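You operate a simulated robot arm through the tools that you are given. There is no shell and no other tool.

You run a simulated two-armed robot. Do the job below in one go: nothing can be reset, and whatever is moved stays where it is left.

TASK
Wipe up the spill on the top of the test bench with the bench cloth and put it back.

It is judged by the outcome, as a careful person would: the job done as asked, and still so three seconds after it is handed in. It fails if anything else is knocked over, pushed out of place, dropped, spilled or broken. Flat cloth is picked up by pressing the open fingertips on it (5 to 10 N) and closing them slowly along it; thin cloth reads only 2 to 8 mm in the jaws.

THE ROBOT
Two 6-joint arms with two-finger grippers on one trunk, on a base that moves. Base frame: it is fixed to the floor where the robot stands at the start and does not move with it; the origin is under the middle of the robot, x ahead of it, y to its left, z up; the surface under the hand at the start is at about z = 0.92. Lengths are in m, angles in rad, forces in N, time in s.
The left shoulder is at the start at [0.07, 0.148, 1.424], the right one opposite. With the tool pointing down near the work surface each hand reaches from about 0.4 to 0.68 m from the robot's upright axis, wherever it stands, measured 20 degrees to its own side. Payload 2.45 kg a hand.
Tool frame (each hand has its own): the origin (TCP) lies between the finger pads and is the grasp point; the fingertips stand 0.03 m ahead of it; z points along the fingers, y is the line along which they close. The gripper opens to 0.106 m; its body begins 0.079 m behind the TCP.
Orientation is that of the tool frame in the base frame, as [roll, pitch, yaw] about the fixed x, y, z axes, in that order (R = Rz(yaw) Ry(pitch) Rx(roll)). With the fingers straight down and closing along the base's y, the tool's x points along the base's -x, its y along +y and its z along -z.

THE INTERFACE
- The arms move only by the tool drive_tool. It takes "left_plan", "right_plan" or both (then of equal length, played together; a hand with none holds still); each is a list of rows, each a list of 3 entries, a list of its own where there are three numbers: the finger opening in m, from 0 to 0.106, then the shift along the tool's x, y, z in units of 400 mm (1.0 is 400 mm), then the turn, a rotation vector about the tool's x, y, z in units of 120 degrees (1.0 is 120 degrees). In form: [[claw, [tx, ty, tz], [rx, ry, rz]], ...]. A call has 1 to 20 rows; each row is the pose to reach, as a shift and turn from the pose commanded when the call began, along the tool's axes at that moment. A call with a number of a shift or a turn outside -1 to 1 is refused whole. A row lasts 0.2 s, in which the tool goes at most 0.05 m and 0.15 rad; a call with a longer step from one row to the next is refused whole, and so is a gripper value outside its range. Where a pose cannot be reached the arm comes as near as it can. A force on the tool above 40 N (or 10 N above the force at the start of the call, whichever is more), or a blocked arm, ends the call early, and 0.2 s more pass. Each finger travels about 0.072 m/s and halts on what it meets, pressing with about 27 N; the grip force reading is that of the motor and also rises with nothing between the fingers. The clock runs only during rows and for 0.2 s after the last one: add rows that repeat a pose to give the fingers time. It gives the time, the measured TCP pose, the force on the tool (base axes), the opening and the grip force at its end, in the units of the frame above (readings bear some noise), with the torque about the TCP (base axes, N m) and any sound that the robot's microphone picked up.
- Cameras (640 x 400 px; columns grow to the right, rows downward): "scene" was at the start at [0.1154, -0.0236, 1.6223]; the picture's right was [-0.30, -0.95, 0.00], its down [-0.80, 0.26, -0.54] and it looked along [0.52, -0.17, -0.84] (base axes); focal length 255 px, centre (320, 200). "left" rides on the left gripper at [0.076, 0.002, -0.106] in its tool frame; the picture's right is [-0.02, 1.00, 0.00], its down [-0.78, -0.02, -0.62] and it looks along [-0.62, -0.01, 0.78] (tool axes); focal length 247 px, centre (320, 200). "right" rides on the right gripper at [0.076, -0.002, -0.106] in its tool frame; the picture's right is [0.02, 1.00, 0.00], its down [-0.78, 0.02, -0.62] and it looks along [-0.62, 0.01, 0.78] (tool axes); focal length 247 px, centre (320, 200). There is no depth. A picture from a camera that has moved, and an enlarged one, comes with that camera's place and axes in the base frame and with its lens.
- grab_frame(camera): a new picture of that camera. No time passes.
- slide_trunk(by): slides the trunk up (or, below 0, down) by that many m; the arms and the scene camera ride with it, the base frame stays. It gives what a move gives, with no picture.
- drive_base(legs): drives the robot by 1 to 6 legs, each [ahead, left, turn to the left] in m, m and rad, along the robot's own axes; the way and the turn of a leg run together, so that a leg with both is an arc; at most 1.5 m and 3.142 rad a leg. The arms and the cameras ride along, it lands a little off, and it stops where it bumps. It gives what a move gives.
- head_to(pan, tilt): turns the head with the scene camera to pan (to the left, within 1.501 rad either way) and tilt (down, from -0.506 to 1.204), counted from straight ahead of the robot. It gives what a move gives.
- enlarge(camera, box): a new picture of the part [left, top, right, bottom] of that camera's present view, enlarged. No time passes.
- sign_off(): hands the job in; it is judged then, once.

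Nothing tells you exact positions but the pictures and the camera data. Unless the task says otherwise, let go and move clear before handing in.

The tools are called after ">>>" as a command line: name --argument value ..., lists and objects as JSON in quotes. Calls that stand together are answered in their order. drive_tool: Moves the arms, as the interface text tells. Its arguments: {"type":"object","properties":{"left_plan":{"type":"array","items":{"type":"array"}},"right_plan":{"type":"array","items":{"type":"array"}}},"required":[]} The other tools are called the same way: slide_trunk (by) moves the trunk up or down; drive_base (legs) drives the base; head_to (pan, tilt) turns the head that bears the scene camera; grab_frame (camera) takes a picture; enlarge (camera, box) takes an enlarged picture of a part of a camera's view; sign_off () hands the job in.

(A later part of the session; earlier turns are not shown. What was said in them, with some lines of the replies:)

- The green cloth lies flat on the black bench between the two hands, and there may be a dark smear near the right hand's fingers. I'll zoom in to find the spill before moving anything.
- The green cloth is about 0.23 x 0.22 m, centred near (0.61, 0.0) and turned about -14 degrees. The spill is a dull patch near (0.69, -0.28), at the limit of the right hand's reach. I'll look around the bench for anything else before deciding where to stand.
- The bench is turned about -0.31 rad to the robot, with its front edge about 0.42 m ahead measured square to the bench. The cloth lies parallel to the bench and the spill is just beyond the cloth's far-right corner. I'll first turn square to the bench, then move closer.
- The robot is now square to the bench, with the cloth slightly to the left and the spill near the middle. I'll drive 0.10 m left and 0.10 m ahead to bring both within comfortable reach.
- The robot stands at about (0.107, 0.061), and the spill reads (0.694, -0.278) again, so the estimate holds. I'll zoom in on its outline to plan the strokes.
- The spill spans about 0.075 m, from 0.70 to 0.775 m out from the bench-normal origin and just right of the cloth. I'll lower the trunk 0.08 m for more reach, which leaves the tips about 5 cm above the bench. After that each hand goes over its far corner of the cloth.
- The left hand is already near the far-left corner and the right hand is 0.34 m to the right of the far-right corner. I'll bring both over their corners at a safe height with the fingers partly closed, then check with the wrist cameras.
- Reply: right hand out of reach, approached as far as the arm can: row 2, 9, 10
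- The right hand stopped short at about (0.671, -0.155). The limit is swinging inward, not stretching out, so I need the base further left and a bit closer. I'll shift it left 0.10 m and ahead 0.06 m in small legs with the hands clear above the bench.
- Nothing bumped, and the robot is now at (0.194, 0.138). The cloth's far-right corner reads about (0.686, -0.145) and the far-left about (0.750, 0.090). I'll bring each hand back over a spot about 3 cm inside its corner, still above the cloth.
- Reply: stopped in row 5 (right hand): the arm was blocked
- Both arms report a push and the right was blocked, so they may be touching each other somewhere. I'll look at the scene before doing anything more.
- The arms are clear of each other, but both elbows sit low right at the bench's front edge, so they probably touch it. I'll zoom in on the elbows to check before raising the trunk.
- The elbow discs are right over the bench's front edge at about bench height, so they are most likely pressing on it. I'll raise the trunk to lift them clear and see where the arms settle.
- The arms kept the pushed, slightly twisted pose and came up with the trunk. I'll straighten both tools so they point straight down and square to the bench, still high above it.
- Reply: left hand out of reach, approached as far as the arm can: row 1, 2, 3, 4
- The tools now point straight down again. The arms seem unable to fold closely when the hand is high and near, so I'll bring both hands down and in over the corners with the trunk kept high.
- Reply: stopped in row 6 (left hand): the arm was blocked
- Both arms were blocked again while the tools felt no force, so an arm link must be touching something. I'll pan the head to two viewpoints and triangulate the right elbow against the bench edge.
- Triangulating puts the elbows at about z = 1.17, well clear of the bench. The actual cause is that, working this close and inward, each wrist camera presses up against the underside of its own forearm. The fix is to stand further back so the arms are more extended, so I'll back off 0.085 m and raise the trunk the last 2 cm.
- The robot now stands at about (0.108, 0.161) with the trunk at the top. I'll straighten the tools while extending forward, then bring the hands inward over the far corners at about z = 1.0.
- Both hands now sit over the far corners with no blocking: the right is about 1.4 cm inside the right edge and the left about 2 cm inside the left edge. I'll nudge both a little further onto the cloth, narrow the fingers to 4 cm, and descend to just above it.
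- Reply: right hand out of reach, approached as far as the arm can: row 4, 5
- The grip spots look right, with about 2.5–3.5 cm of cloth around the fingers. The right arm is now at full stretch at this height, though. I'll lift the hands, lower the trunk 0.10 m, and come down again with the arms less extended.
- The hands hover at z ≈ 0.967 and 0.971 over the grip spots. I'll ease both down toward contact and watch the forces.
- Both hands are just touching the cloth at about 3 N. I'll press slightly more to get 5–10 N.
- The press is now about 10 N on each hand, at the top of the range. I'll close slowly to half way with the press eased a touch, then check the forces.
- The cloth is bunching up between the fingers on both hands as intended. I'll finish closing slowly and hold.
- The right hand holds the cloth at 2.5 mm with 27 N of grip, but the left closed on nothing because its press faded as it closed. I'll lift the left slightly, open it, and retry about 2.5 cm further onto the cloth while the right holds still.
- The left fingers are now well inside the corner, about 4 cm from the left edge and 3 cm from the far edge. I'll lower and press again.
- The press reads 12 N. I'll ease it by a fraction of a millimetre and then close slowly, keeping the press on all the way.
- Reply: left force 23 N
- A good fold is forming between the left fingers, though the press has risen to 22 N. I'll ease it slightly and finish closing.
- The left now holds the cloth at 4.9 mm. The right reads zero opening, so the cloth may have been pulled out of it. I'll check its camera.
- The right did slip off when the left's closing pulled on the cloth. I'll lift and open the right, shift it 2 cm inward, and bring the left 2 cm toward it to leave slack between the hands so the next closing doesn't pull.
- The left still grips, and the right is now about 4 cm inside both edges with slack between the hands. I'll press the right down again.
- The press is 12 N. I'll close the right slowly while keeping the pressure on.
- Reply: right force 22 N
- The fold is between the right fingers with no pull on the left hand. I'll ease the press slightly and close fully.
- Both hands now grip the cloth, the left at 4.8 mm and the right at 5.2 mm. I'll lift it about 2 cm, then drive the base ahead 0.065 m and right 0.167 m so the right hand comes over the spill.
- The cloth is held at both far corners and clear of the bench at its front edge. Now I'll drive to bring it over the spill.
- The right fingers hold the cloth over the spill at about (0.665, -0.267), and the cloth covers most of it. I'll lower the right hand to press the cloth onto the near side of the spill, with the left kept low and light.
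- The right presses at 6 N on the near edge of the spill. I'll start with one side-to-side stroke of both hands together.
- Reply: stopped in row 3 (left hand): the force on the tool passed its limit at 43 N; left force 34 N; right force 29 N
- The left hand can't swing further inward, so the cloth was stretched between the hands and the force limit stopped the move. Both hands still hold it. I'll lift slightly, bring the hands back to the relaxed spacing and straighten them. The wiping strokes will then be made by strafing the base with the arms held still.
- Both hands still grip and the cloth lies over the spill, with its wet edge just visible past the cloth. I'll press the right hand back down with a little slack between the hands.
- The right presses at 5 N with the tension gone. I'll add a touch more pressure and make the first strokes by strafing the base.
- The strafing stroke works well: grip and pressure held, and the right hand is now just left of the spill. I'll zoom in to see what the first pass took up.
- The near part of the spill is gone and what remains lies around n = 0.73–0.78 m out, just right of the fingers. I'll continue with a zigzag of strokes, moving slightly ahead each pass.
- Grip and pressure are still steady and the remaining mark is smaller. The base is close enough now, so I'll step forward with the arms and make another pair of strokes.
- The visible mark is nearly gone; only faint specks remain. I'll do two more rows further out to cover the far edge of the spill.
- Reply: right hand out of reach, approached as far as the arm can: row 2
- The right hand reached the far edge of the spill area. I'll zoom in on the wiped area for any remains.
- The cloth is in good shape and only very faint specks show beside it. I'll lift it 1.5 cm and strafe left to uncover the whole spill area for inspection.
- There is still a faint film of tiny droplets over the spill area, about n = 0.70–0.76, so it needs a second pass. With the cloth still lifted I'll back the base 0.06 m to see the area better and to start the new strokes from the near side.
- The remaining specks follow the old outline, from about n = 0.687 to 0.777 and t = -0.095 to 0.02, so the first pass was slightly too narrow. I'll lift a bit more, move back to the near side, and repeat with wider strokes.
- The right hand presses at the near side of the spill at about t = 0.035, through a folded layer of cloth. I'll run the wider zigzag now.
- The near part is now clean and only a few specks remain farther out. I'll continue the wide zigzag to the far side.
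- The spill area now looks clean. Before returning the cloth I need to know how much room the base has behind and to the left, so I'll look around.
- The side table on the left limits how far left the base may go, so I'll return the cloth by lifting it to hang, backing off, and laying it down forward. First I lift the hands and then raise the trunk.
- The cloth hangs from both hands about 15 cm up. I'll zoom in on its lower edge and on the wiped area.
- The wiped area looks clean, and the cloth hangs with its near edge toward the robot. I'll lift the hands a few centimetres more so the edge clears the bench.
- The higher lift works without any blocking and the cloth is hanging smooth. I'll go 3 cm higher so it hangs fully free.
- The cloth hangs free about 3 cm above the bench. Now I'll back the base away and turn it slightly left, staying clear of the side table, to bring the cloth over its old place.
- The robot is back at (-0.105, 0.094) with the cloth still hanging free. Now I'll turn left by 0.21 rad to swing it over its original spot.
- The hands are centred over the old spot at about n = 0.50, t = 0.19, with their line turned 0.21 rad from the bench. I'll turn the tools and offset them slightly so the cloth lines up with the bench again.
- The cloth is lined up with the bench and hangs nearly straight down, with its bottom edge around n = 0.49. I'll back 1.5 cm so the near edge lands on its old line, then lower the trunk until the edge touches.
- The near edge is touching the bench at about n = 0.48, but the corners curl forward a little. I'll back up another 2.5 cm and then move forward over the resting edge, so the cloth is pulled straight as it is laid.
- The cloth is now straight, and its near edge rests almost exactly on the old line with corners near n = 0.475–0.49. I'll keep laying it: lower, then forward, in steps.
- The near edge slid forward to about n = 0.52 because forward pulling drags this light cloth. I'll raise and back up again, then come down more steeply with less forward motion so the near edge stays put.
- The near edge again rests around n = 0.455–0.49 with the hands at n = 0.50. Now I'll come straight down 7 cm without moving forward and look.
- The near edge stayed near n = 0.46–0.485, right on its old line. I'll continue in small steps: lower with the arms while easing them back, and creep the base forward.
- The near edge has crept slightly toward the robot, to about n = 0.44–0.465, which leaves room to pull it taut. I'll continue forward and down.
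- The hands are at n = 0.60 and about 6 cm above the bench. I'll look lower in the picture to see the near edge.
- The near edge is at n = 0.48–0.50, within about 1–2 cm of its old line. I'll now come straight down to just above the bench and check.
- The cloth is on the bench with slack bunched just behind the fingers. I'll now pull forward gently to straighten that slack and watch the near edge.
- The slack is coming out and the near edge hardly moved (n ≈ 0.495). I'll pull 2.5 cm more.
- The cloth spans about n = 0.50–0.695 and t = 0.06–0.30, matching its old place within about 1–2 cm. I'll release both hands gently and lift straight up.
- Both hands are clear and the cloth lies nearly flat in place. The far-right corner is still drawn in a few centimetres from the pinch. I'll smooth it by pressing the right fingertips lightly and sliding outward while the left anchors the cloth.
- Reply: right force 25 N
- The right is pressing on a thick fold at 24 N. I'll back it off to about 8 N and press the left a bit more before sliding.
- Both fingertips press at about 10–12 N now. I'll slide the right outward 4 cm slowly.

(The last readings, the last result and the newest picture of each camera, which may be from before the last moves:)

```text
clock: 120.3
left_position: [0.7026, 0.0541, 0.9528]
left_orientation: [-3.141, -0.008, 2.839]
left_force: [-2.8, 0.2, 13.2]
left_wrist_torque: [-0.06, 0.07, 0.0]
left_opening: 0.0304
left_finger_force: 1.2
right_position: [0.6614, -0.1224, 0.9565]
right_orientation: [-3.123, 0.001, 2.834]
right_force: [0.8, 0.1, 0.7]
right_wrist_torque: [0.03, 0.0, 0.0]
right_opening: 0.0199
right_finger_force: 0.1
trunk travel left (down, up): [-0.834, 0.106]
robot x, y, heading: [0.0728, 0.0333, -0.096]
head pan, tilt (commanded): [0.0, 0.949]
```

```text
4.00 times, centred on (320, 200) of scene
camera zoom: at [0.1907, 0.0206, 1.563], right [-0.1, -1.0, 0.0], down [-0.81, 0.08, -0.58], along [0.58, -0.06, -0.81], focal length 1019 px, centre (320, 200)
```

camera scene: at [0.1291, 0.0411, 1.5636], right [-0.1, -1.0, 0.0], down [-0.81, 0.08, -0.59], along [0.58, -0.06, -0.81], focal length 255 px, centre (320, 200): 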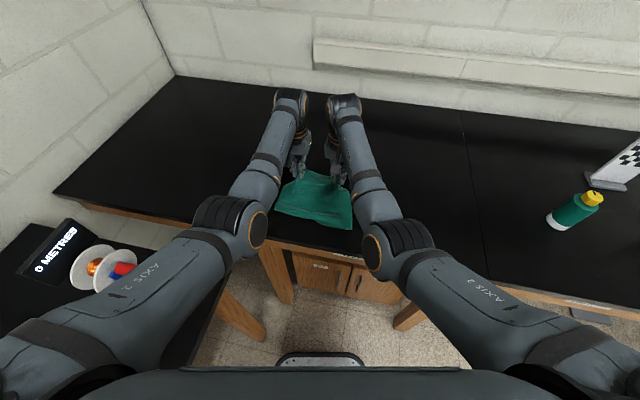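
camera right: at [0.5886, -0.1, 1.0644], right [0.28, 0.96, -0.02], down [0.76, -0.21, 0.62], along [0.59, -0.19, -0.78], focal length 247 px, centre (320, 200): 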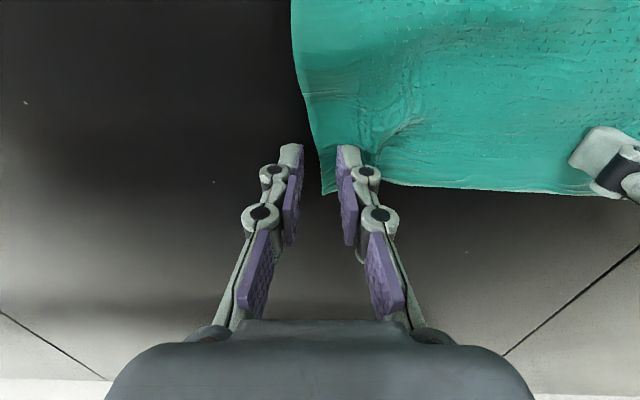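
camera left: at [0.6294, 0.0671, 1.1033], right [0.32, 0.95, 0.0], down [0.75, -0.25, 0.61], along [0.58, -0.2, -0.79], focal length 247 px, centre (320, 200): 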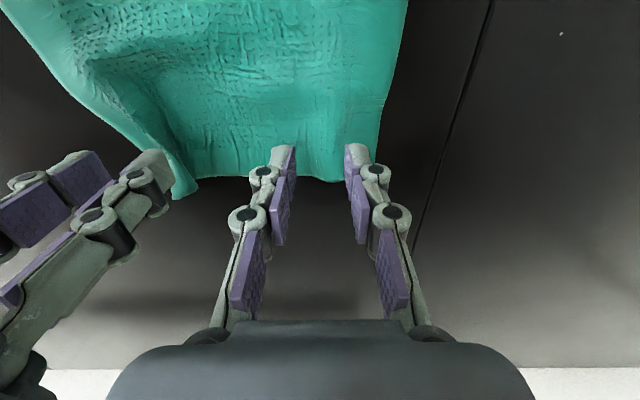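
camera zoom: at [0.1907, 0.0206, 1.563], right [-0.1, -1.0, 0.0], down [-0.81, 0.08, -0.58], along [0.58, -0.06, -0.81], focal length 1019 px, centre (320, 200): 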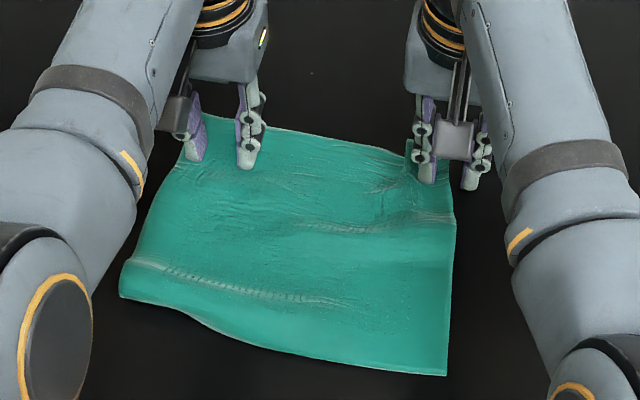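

The press-and-slide worked very well: the cloth is an almost flat rectangle again. Its near edge is still about 2.5 cm too far forward, so I'll lift, back up, and use the same trick to draw it back toward the robot.

>>> drive_tool --left_plan '[[0.03, [0, 0, -0.04], [0, 0, 0]], [0.03, [0, 0, -0.08], [0, 0, 0]], [0.03, [0, 0, -0.11], [0, 0, 0]]]' --right_plan '[[0.02, [0, 0, -0.04], [0, 0, 0]], [0.025, [0, 0, -0.08], [0, 0, 0]], [0.03, [0, 0, -0.1], [0, 0, 0]]]'

>>> drive_base --legs '[[-0.1076, 0.0232, 0]]'

>>> grab_frame --camera "right"

>>> grab_frame --camera "left"

>>> grab_frame --camera "scene"

```text
clock: 121.1
left_position: [0.7046, 0.0535, 0.994]
left_orientation: [-3.139, -0.01, 2.84]
left_force: [0.6, -0.1, -0.1]
left_wrist_torque: [0.0, -0.01, -0.01]
left_opening: 0.0299
left_finger_force: 0.1
right_position: [0.665, -0.1208, 0.9952]
right_orientation: [-3.126, -0.002, 2.835]
right_force: [-0.5, 0.5, 0.5]
right_wrist_torque: [0.0, 0.06, 0.01]
right_opening: 0.03
right_finger_force: 0.1
trunk travel left (down, up): [-0.834, 0.106]
robot x, y, heading: [0.0732, 0.0347, -0.099]
head pan, tilt (commanded): [0.0, 0.949]
```

```text
clock: 122.3
left_position: [0.6004, 0.0848, 0.9939]
left_orientation: [-3.14, -0.012, 2.841]
left_force: [0.2, -0.7, -0.2]
left_wrist_torque: [0.01, 0.03, 0.01]
left_opening: 0.0301
left_finger_force: 0.1
right_position: [0.5598, -0.088, 0.9929]
right_orientation: [-3.126, -0.001, 2.836]
right_force: [-0.5, -0.7, -0.1]
right_wrist_torque: [-0.03, 0.02, -0.01]
right_opening: 0.0298
right_finger_force: 0.2
trunk travel left (down, up): [-0.834, 0.106]
robot x, y, heading: [-0.0342, 0.0636, -0.098]
head pan, tilt (commanded): [0.0, 0.949]
```

```text
taken
camera right: at [0.4873, -0.0653, 1.1023], right [0.28, 0.96, -0.02], down [0.76, -0.21, 0.62], along [0.59, -0.19, -0.78], focal length 247 px, centre (320, 200)
```

right: 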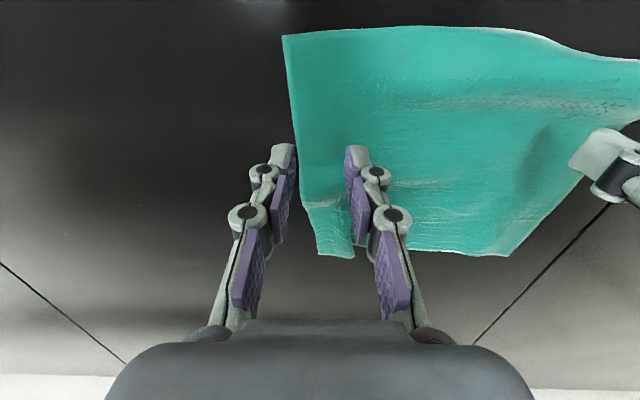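

```text
taken
camera left: at [0.5303, 0.1106, 1.1011], right [0.32, 0.95, 0.0], down [0.75, -0.25, 0.61], along [0.58, -0.2, -0.79], focal length 247 px, centre (320, 200)
```

left: 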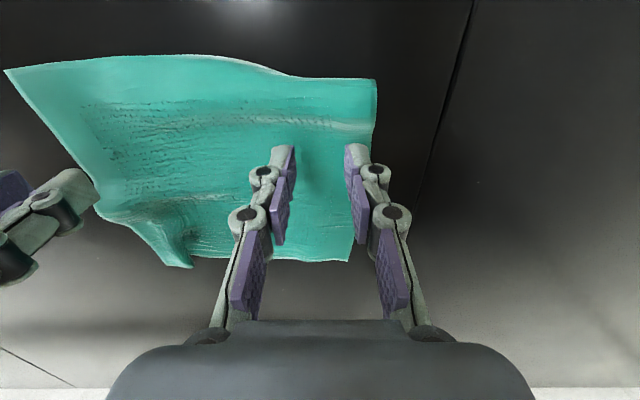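

```text
taken
camera scene: at [0.0902, 0.0533, 1.5626], right [-0.09, -1.0, 0.0], down [-0.81, 0.08, -0.58], along [0.58, -0.05, -0.81], focal length 255 px, centre (320, 200)
```

scene: 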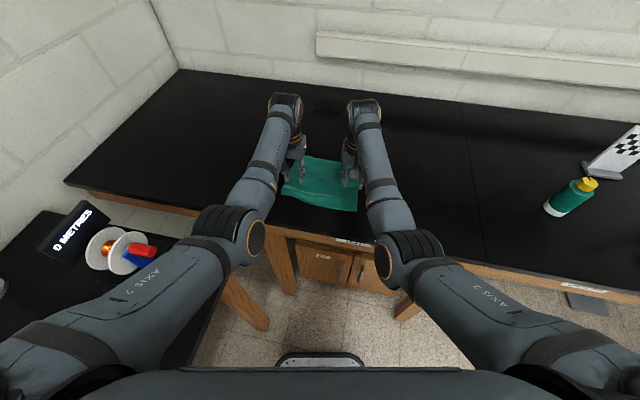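

The cloth now covers about n = 0.50–0.707 and t = 0.066–0.30, against the original 0.474–0.695 and 0.07–0.31. I'll press lightly with both hands near the near edge and draw it back about 2.5 cm with the base.

>>> drive_tool --left_plan '[[0.03, [0.005, 0, 0.04], [0, 0, 0]], [0.03, [0.01, 0, 0.08], [0, 0, 0]], [0.03, [0.01, 0, 0.096], [0, 0, 0]], [0.03, [0.01, 0, 0.1], [0, 0, 0]]]' --right_plan '[[0.03, [0.02, 0.01, 0.04], [0, 0, 0]], [0.03, [0.04, 0.02, 0.08], [0, 0, 0]], [0.03, [0.04, 0.02, 0.096], [0, 0, 0]], [0.03, [0.04, 0.02, 0.1], [0, 0, 0]]]'

```text
clock: 123.3
left_position: [0.5937, 0.0876, 0.9538]
left_orientation: [-3.141, -0.011, 2.841]
left_force: [-1.2, -0.1, 1.4]
left_wrist_torque: [0.0, 0.0, -0.01]
left_opening: 0.0299
left_finger_force: 0.0
right_position: [0.5463, -0.0747, 0.9555]
right_orientation: [-3.126, -0.001, 2.835]
right_force: [-0.8, -0.5, 1.4]
right_wrist_torque: [0.02, 0.0, 0.02]
right_opening: 0.0299
right_finger_force: 0.1
trunk travel left (down, up): [-0.834, 0.106]
robot x, y, heading: [-0.0321, 0.0635, -0.091]
head pan, tilt (commanded): [0.0, 0.949]
```

>>> drive_tool --left_plan '[[0.03, [0, 0, 0.003], [0, 0, 0]], [0.03, [0, 0, 0.005], [0, 0, 0]]]' --right_plan '[[0.03, [0, 0, 0.004], [0, 0, 0]], [0.03, [0, 0, 0.007], [0, 0, 0]]]'

```text
clock: 123.9
left_position: [0.5934, 0.0881, 0.9534]
left_orientation: [-3.141, -0.01, 2.842]
left_force: [0.0, 1.2, 3.6]
left_wrist_torque: [0.01, 0.01, 0.02]
left_opening: 0.0302
left_finger_force: 0.2
right_position: [0.5465, -0.0749, 0.9543]
right_orientation: [-3.125, 0.003, 2.836]
right_force: [0.5, 0.0, 7.6]
right_wrist_torque: [0.06, -0.06, -0.02]
right_opening: 0.0301
right_finger_force: 0.3
trunk travel left (down, up): [-0.834, 0.106]
robot x, y, heading: [-0.033, 0.0695, -0.099]
head pan, tilt (commanded): [0.0, 0.949]
```

The right presses at 7.6 N and the left at 3.6 N. I'll press the left slightly more and then draw the cloth back.

>>> drive_tool --left_plan '[[0.03, [0, 0, 0.003], [0, 0, 0]], [0.03, [0, 0, 0.004], [0, 0, 0]]]' --right_plan '[[0.03, [0, 0, 0.001], [0, 0, 0]], [0.03, [0, 0, 0.001], [0, 0, 0]]]'

>>> drive_base --legs '[[-0.0245, 0.0053, 0]]'

>>> enlarge --camera "scene" --box '[240, 130, 400, 230]'

>>> grab_frame --camera "right"

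>>> grab_frame --camera "left"

```text
clock: 124.5
left_position: [0.5934, 0.0878, 0.9532]
left_orientation: [3.141, -0.006, 2.842]
left_force: [2.9, 0.8, 12.2]
left_wrist_torque: [0.05, -0.13, 0.02]
left_opening: 0.0309
left_finger_force: 0.4
right_position: [0.5453, -0.0742, 0.9526]
right_orientation: [-3.126, 0.002, 2.836]
right_force: [3.5, 0.1, 10.1]
right_wrist_torque: [0.09, -0.15, -0.03]
right_opening: 0.0304
right_finger_force: 0.3
trunk travel left (down, up): [-0.834, 0.106]
robot x, y, heading: [-0.0304, 0.0655, -0.099]
head pan, tilt (commanded): [0.0, 0.949]
```

```text
clock: 125.3
left_position: [0.5685, 0.0945, 0.952]
left_orientation: [3.142, -0.008, 2.84]
left_force: [2.6, -0.8, 9.0]
left_wrist_torque: [-0.09, -0.11, 0.0]
left_opening: 0.0302
left_finger_force: 0.0
right_position: [0.5219, -0.0673, 0.9536]
right_orientation: [-3.127, 0.004, 2.837]
right_force: [2.7, 0.9, 8.2]
right_wrist_torque: [0.07, -0.07, -0.02]
right_opening: 0.0304
right_finger_force: 0.2
trunk travel left (down, up): [-0.834, 0.106]
robot x, y, heading: [-0.0554, 0.0797, -0.097]
head pan, tilt (commanded): [0.0, 0.949]
```

```text
4.00 times, centred on (320, 180) of scene
camera zoom: at [0.0607, 0.0613, 1.5632], right [-0.09, -1.0, 0.0], down [-0.81, 0.08, -0.58], along [0.58, -0.06, -0.81], focal length 1019 px, centre (320, 280)
```

zoom: 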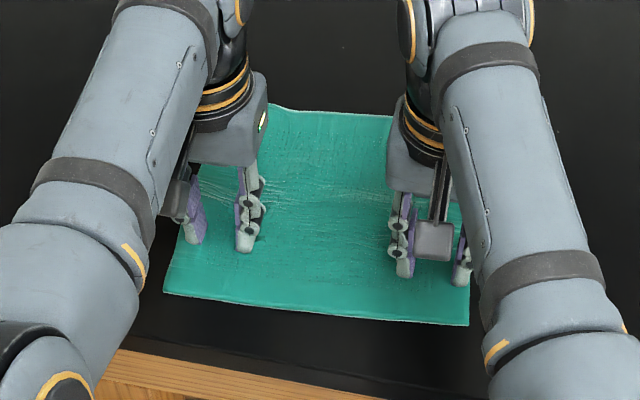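

```text
taken
camera right: at [0.4472, -0.0453, 1.061], right [0.28, 0.96, -0.02], down [0.75, -0.21, 0.62], along [0.6, -0.19, -0.78], focal length 247 px, centre (320, 200)
```

right: 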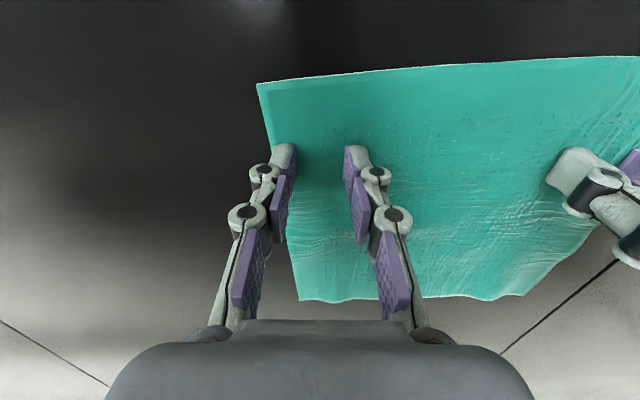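

```text
taken
camera left: at [0.4983, 0.1195, 1.0601], right [0.32, 0.95, 0.0], down [0.75, -0.25, 0.62], along [0.58, -0.2, -0.79], focal length 247 px, centre (320, 200)
```

left: 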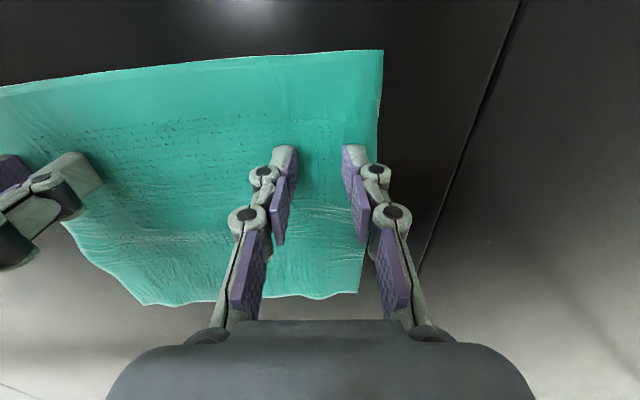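

The cloth is now flat, with its corners at about (0.475, 0.06), (0.454, 0.296), (0.693, 0.077) and (0.666, 0.30) in bench n and t, within 1–2 cm of where it started. I'll lift both hands straight up and away.

>>> drive_tool --left_plan '[[0.03, [0, 0, -0.03], [0, 0, 0]], [0.03, [0, 0, -0.08], [0, 0, 0]], [0.03, [0, 0, -0.16], [0, 0, 0]], [0.03, [0, 0, -0.24], [0, 0, 0]]]' --right_plan '[[0.03, [0, 0, -0.03], [0, 0, 0]], [0.03, [0, 0, -0.08], [0, 0, 0]], [0.03, [0, 0, -0.16], [0, 0, 0]], [0.03, [0, 0, -0.24], [0, 0, 0]]]'

>>> slide_trunk --by 0.1

>>> drive_base --legs '[[-0.08, 0, 0]]'

>>> grab_frame --camera "scene"

>>> enlarge --camera "scene" --box '[240, 100, 480, 250]'

>>> grab_frame --camera "right"

```text
clock: 126.3
left_position: [0.5721, 0.0941, 1.0485]
left_orientation: [-3.139, -0.01, 2.842]
left_force: [-0.2, 0.3, 0.4]
left_wrist_torque: [-0.02, -0.02, 0.02]
left_opening: 0.0297
left_finger_force: 0.1
right_position: [0.5216, -0.0662, 1.0473]
right_orientation: [-3.127, 0.0, 2.837]
right_force: [0.5, -0.5, 1.3]
right_wrist_torque: [0.03, 0.0, -0.03]
right_opening: 0.0299
right_finger_force: 0.0
trunk travel left (down, up): [-0.834, 0.106]
robot x, y, heading: [-0.0585, 0.0759, -0.1]
head pan, tilt (commanded): [0.0, 0.949]
```

```text
clock: 127.6
left_position: [0.5719, 0.0941, 1.1481]
left_orientation: [-3.14, -0.009, 2.841]
left_force: [0.2, -0.2, 0.3]
left_wrist_torque: [0.03, 0.03, 0.0]
left_opening: 0.03
left_finger_force: 0.1
right_position: [0.5217, -0.0662, 1.1479]
right_orientation: [-3.126, 0.002, 2.836]
right_force: [0.4, 0.3, -0.2]
right_wrist_torque: [0.0, -0.02, -0.01]
right_opening: 0.0298
right_finger_force: 0.1
trunk travel left (down, up): [-0.934, 0.006]
robot x, y, heading: [-0.0565, 0.0783, -0.096]
head pan, tilt (commanded): [0.0, 0.949]
```

```text
clock: 128.7
left_position: [0.4995, 0.101, 1.1421]
left_orientation: [-3.138, -0.017, 2.841]
left_force: [1.1, -0.6, -0.3]
left_wrist_torque: [0.04, 0.04, -0.02]
left_opening: 0.0301
left_finger_force: 0.1
right_position: [0.4504, -0.0591, 1.1439]
right_orientation: [-3.126, -0.004, 2.835]
right_force: [0.8, -0.8, -0.7]
right_wrist_torque: [0.01, 0.07, -0.01]
right_opening: 0.0301
right_finger_force: 0.0
trunk travel left (down, up): [-0.934, 0.006]
robot x, y, heading: [-0.1377, 0.0835, -0.093]
head pan, tilt (commanded): [0.0, 0.949]
```

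```text
taken
camera scene: at [-0.0043, 0.0679, 1.6618], right [-0.09, -1.0, 0.0], down [-0.81, 0.08, -0.58], along [0.57, -0.05, -0.82], focal length 255 px, centre (320, 200)
```

scene: 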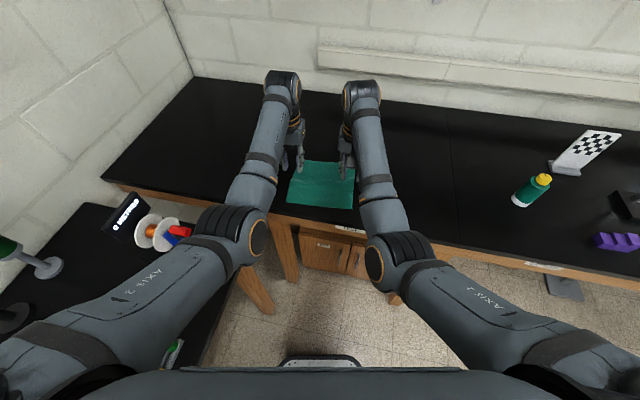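

```text
2.67 times, centred on (360, 175) of scene
camera zoom: at [-0.0043, 0.0679, 1.6618], right [-0.09, -1.0, 0.0], down [-0.81, 0.08, -0.58], along [0.57, -0.05, -0.82], focal length 679 px, centre (213, 267)
```

zoom: 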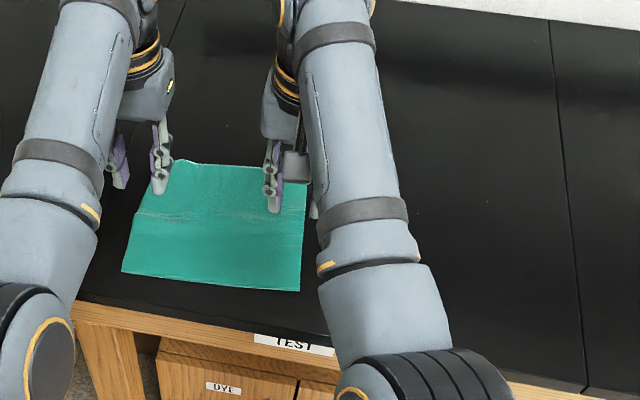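

```text
taken
camera right: at [0.3772, -0.0368, 1.2523], right [0.28, 0.96, -0.02], down [0.76, -0.21, 0.62], along [0.59, -0.19, -0.79], focal length 247 px, centre (320, 200)
```

right: 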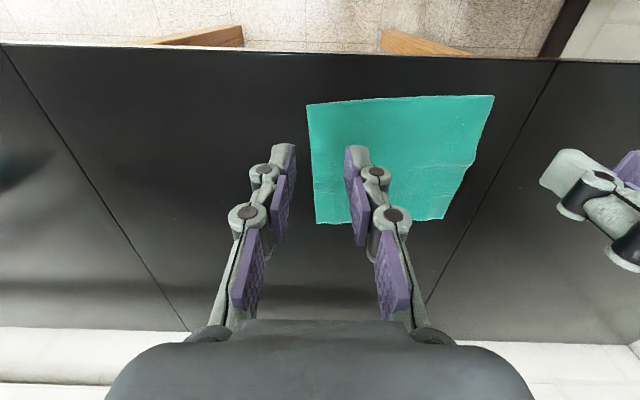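

The cloth lies flat in its place and the hands are clear. Before handing in I'll move the right arm aside to inspect the spill area properly.

>>> drive_tool --right_plan '[[0.03, [0, -0.1, 0], [0, 0, 0]], [0.03, [0, -0.2, 0], [0, 0, 0]], [0.03, [0, -0.3, 0], [0, 0, 0]], [0.03, [0, -0.4, 0], [0, 0, 0]], [0.03, [0, -0.5, 0], [0, 0, 0]], [0.03, [0, -0.5, 0], [0, 0, 0]]]'

>>> head_to --pan -0.25 --tilt 0.8

>>> grab_frame --camera "scene"

>>> enlarge --camera "scene" --box '[220, 110, 420, 235]'

>>> grab_frame --camera "right"

```text
clock: 130.1
left_position: [0.4926, 0.1023, 1.1474]
left_orientation: [-3.139, -0.008, 2.843]
left_force: [-0.4, 0.5, -0.1]
left_wrist_torque: [-0.01, -0.02, -0.03]
left_opening: 0.03
left_finger_force: 0.1
right_position: [0.3993, -0.2555, 1.1317]
right_orientation: [-3.126, 0.002, 2.836]
right_force: [0.0, 0.2, -0.2]
right_wrist_torque: [-0.04, -0.01, 0.0]
right_opening: 0.03
right_finger_force: 0.1
right hand out of reach, approached as far as the arm can: row 2, 3, 4, 5, 6
trunk travel left (down, up): [-0.934, 0.006]
robot x, y, heading: [-0.1388, 0.0845, -0.093]
head pan, tilt (commanded): [0.0, 0.949]
```

```text
clock: 130.8
left_position: [0.4925, 0.1011, 1.1486]
left_orientation: [-3.141, -0.008, 2.841]
left_force: [0.0, 0.5, -0.7]
left_wrist_torque: [-0.02, -0.02, 0.03]
left_opening: 0.0299
left_finger_force: 0.1
right_position: [0.3993, -0.2558, 1.1309]
right_orientation: [-3.126, 0.001, 2.837]
right_force: [-0.6, 0.5, -0.5]
right_wrist_torque: [-0.01, 0.02, 0.01]
right_opening: 0.0299
right_finger_force: 0.1
trunk travel left (down, up): [-0.934, 0.006]
robot x, y, heading: [-0.1386, 0.085, -0.094]
head pan, tilt (commanded): [-0.25, 0.799]
```

```text
taken
camera scene: at [-0.0116, 0.0493, 1.6743], right [-0.34, -0.94, 0.0], down [-0.68, 0.24, -0.7], along [0.66, -0.24, -0.72], focal length 255 px, centre (320, 200)
```

scene: 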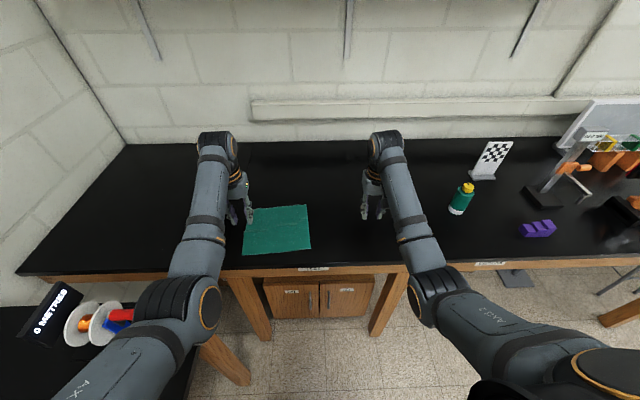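

```text
3.20 times, centred on (320, 172) of scene
camera zoom: at [-0.0116, 0.0493, 1.6743], right [-0.34, -0.94, 0.0], down [-0.68, 0.24, -0.7], along [0.66, -0.24, -0.72], focal length 815 px, centre (320, 288)
```

zoom: 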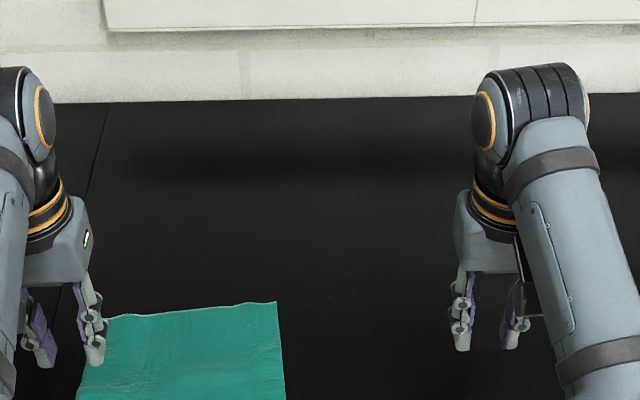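

```text
taken
camera right: at [0.3258, -0.2331, 1.2388], right [0.28, 0.96, -0.02], down [0.75, -0.21, 0.62], along [0.59, -0.19, -0.78], focal length 247 px, centre (320, 200)
```

right: 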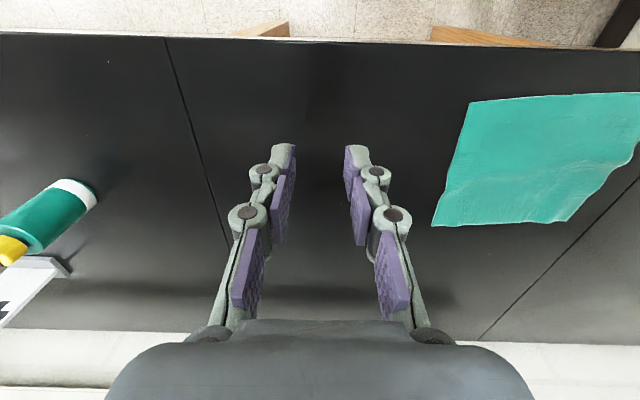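

The bench looks clean where the spill was, at about pixel (335, 194). I'll zoom in tightly with both cameras to be sure.

>>> enlarge --camera "scene" --box '[300, 170, 380, 220]'

>>> enlarge --camera "right" --box '[290, 180, 450, 280]'

>>> enlarge --camera "scene" --box '[230, 190, 330, 265]'

```text
8.00 times, centred on (340, 195) of scene
camera zoom: at [-0.0116, 0.0493, 1.6743], right [-0.34, -0.94, 0.0], down [-0.68, 0.24, -0.7], along [0.66, -0.24, -0.72], focal length 2038 px, centre (160, 240)
```

zoom: 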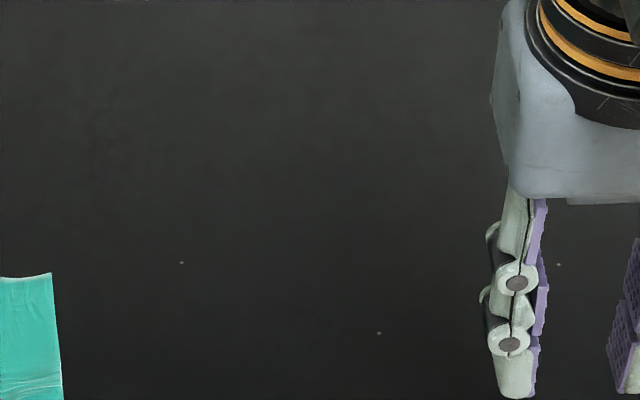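

```text
4.00 times, centred on (370, 230) of right
camera zoom: at [0.3258, -0.2331, 1.2388], right [0.28, 0.96, -0.02], down [0.75, -0.21, 0.62], along [0.59, -0.19, -0.78], focal length 988 px, centre (120, 80)
```

zoom: 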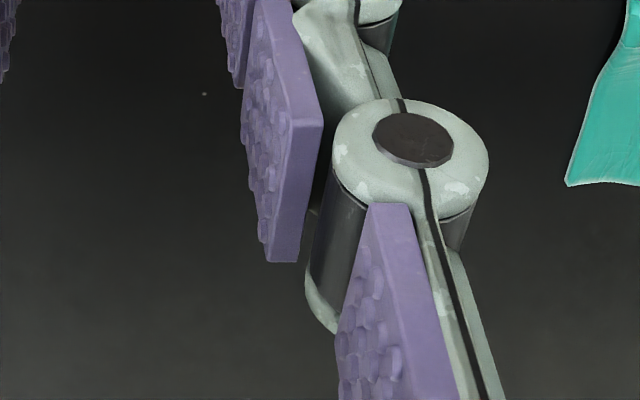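

```text
5.33 times, centred on (280, 228) of scene
camera zoom: at [-0.0116, 0.0493, 1.6743], right [-0.34, -0.94, 0.0], down [-0.68, 0.24, -0.7], along [0.66, -0.24, -0.72], focal length 1358 px, centre (533, 53)
```

zoom: 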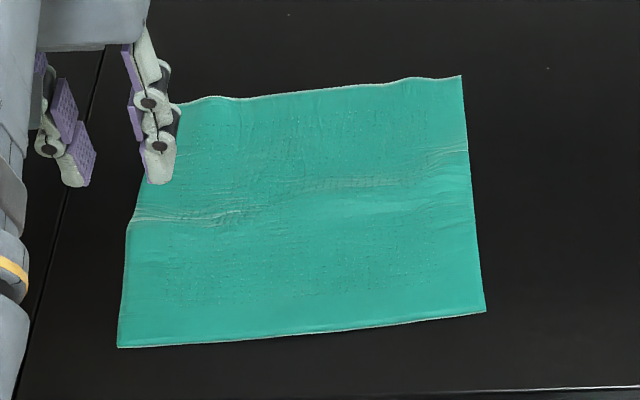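

The spill area is clean; only the dust specks that were there at the start show. The cloth lies flat in its original place, the other objects I can see (bottle, check target, purple block) are where they were, and both hands are empty and clear. I'm handing the job in.

>>> sign_off

```text
The job is handed in.
```

The spill on the test bench is wiped up, and the bench cloth is back in its place. Close-up pictures show no trace of it, only the dust specks that were there at the start.

- **Wiping:** One pass left a faint film of droplets, so I made a second, wider pass that cleared it.
- **Cloth:** It lies flat, with its corners within about 1–2 cm of where they started.
- **Bumps:** Early on, both arms were blocked twice while positioning; the wrist cameras were most likely pressing on their own forearms. Neither stop moved anything on the bench.
- **Surroundings:** In the last pictures, the bottle, the checkerboard stand and the purple block stand where they were. Both hands are empty and clear of the bench.
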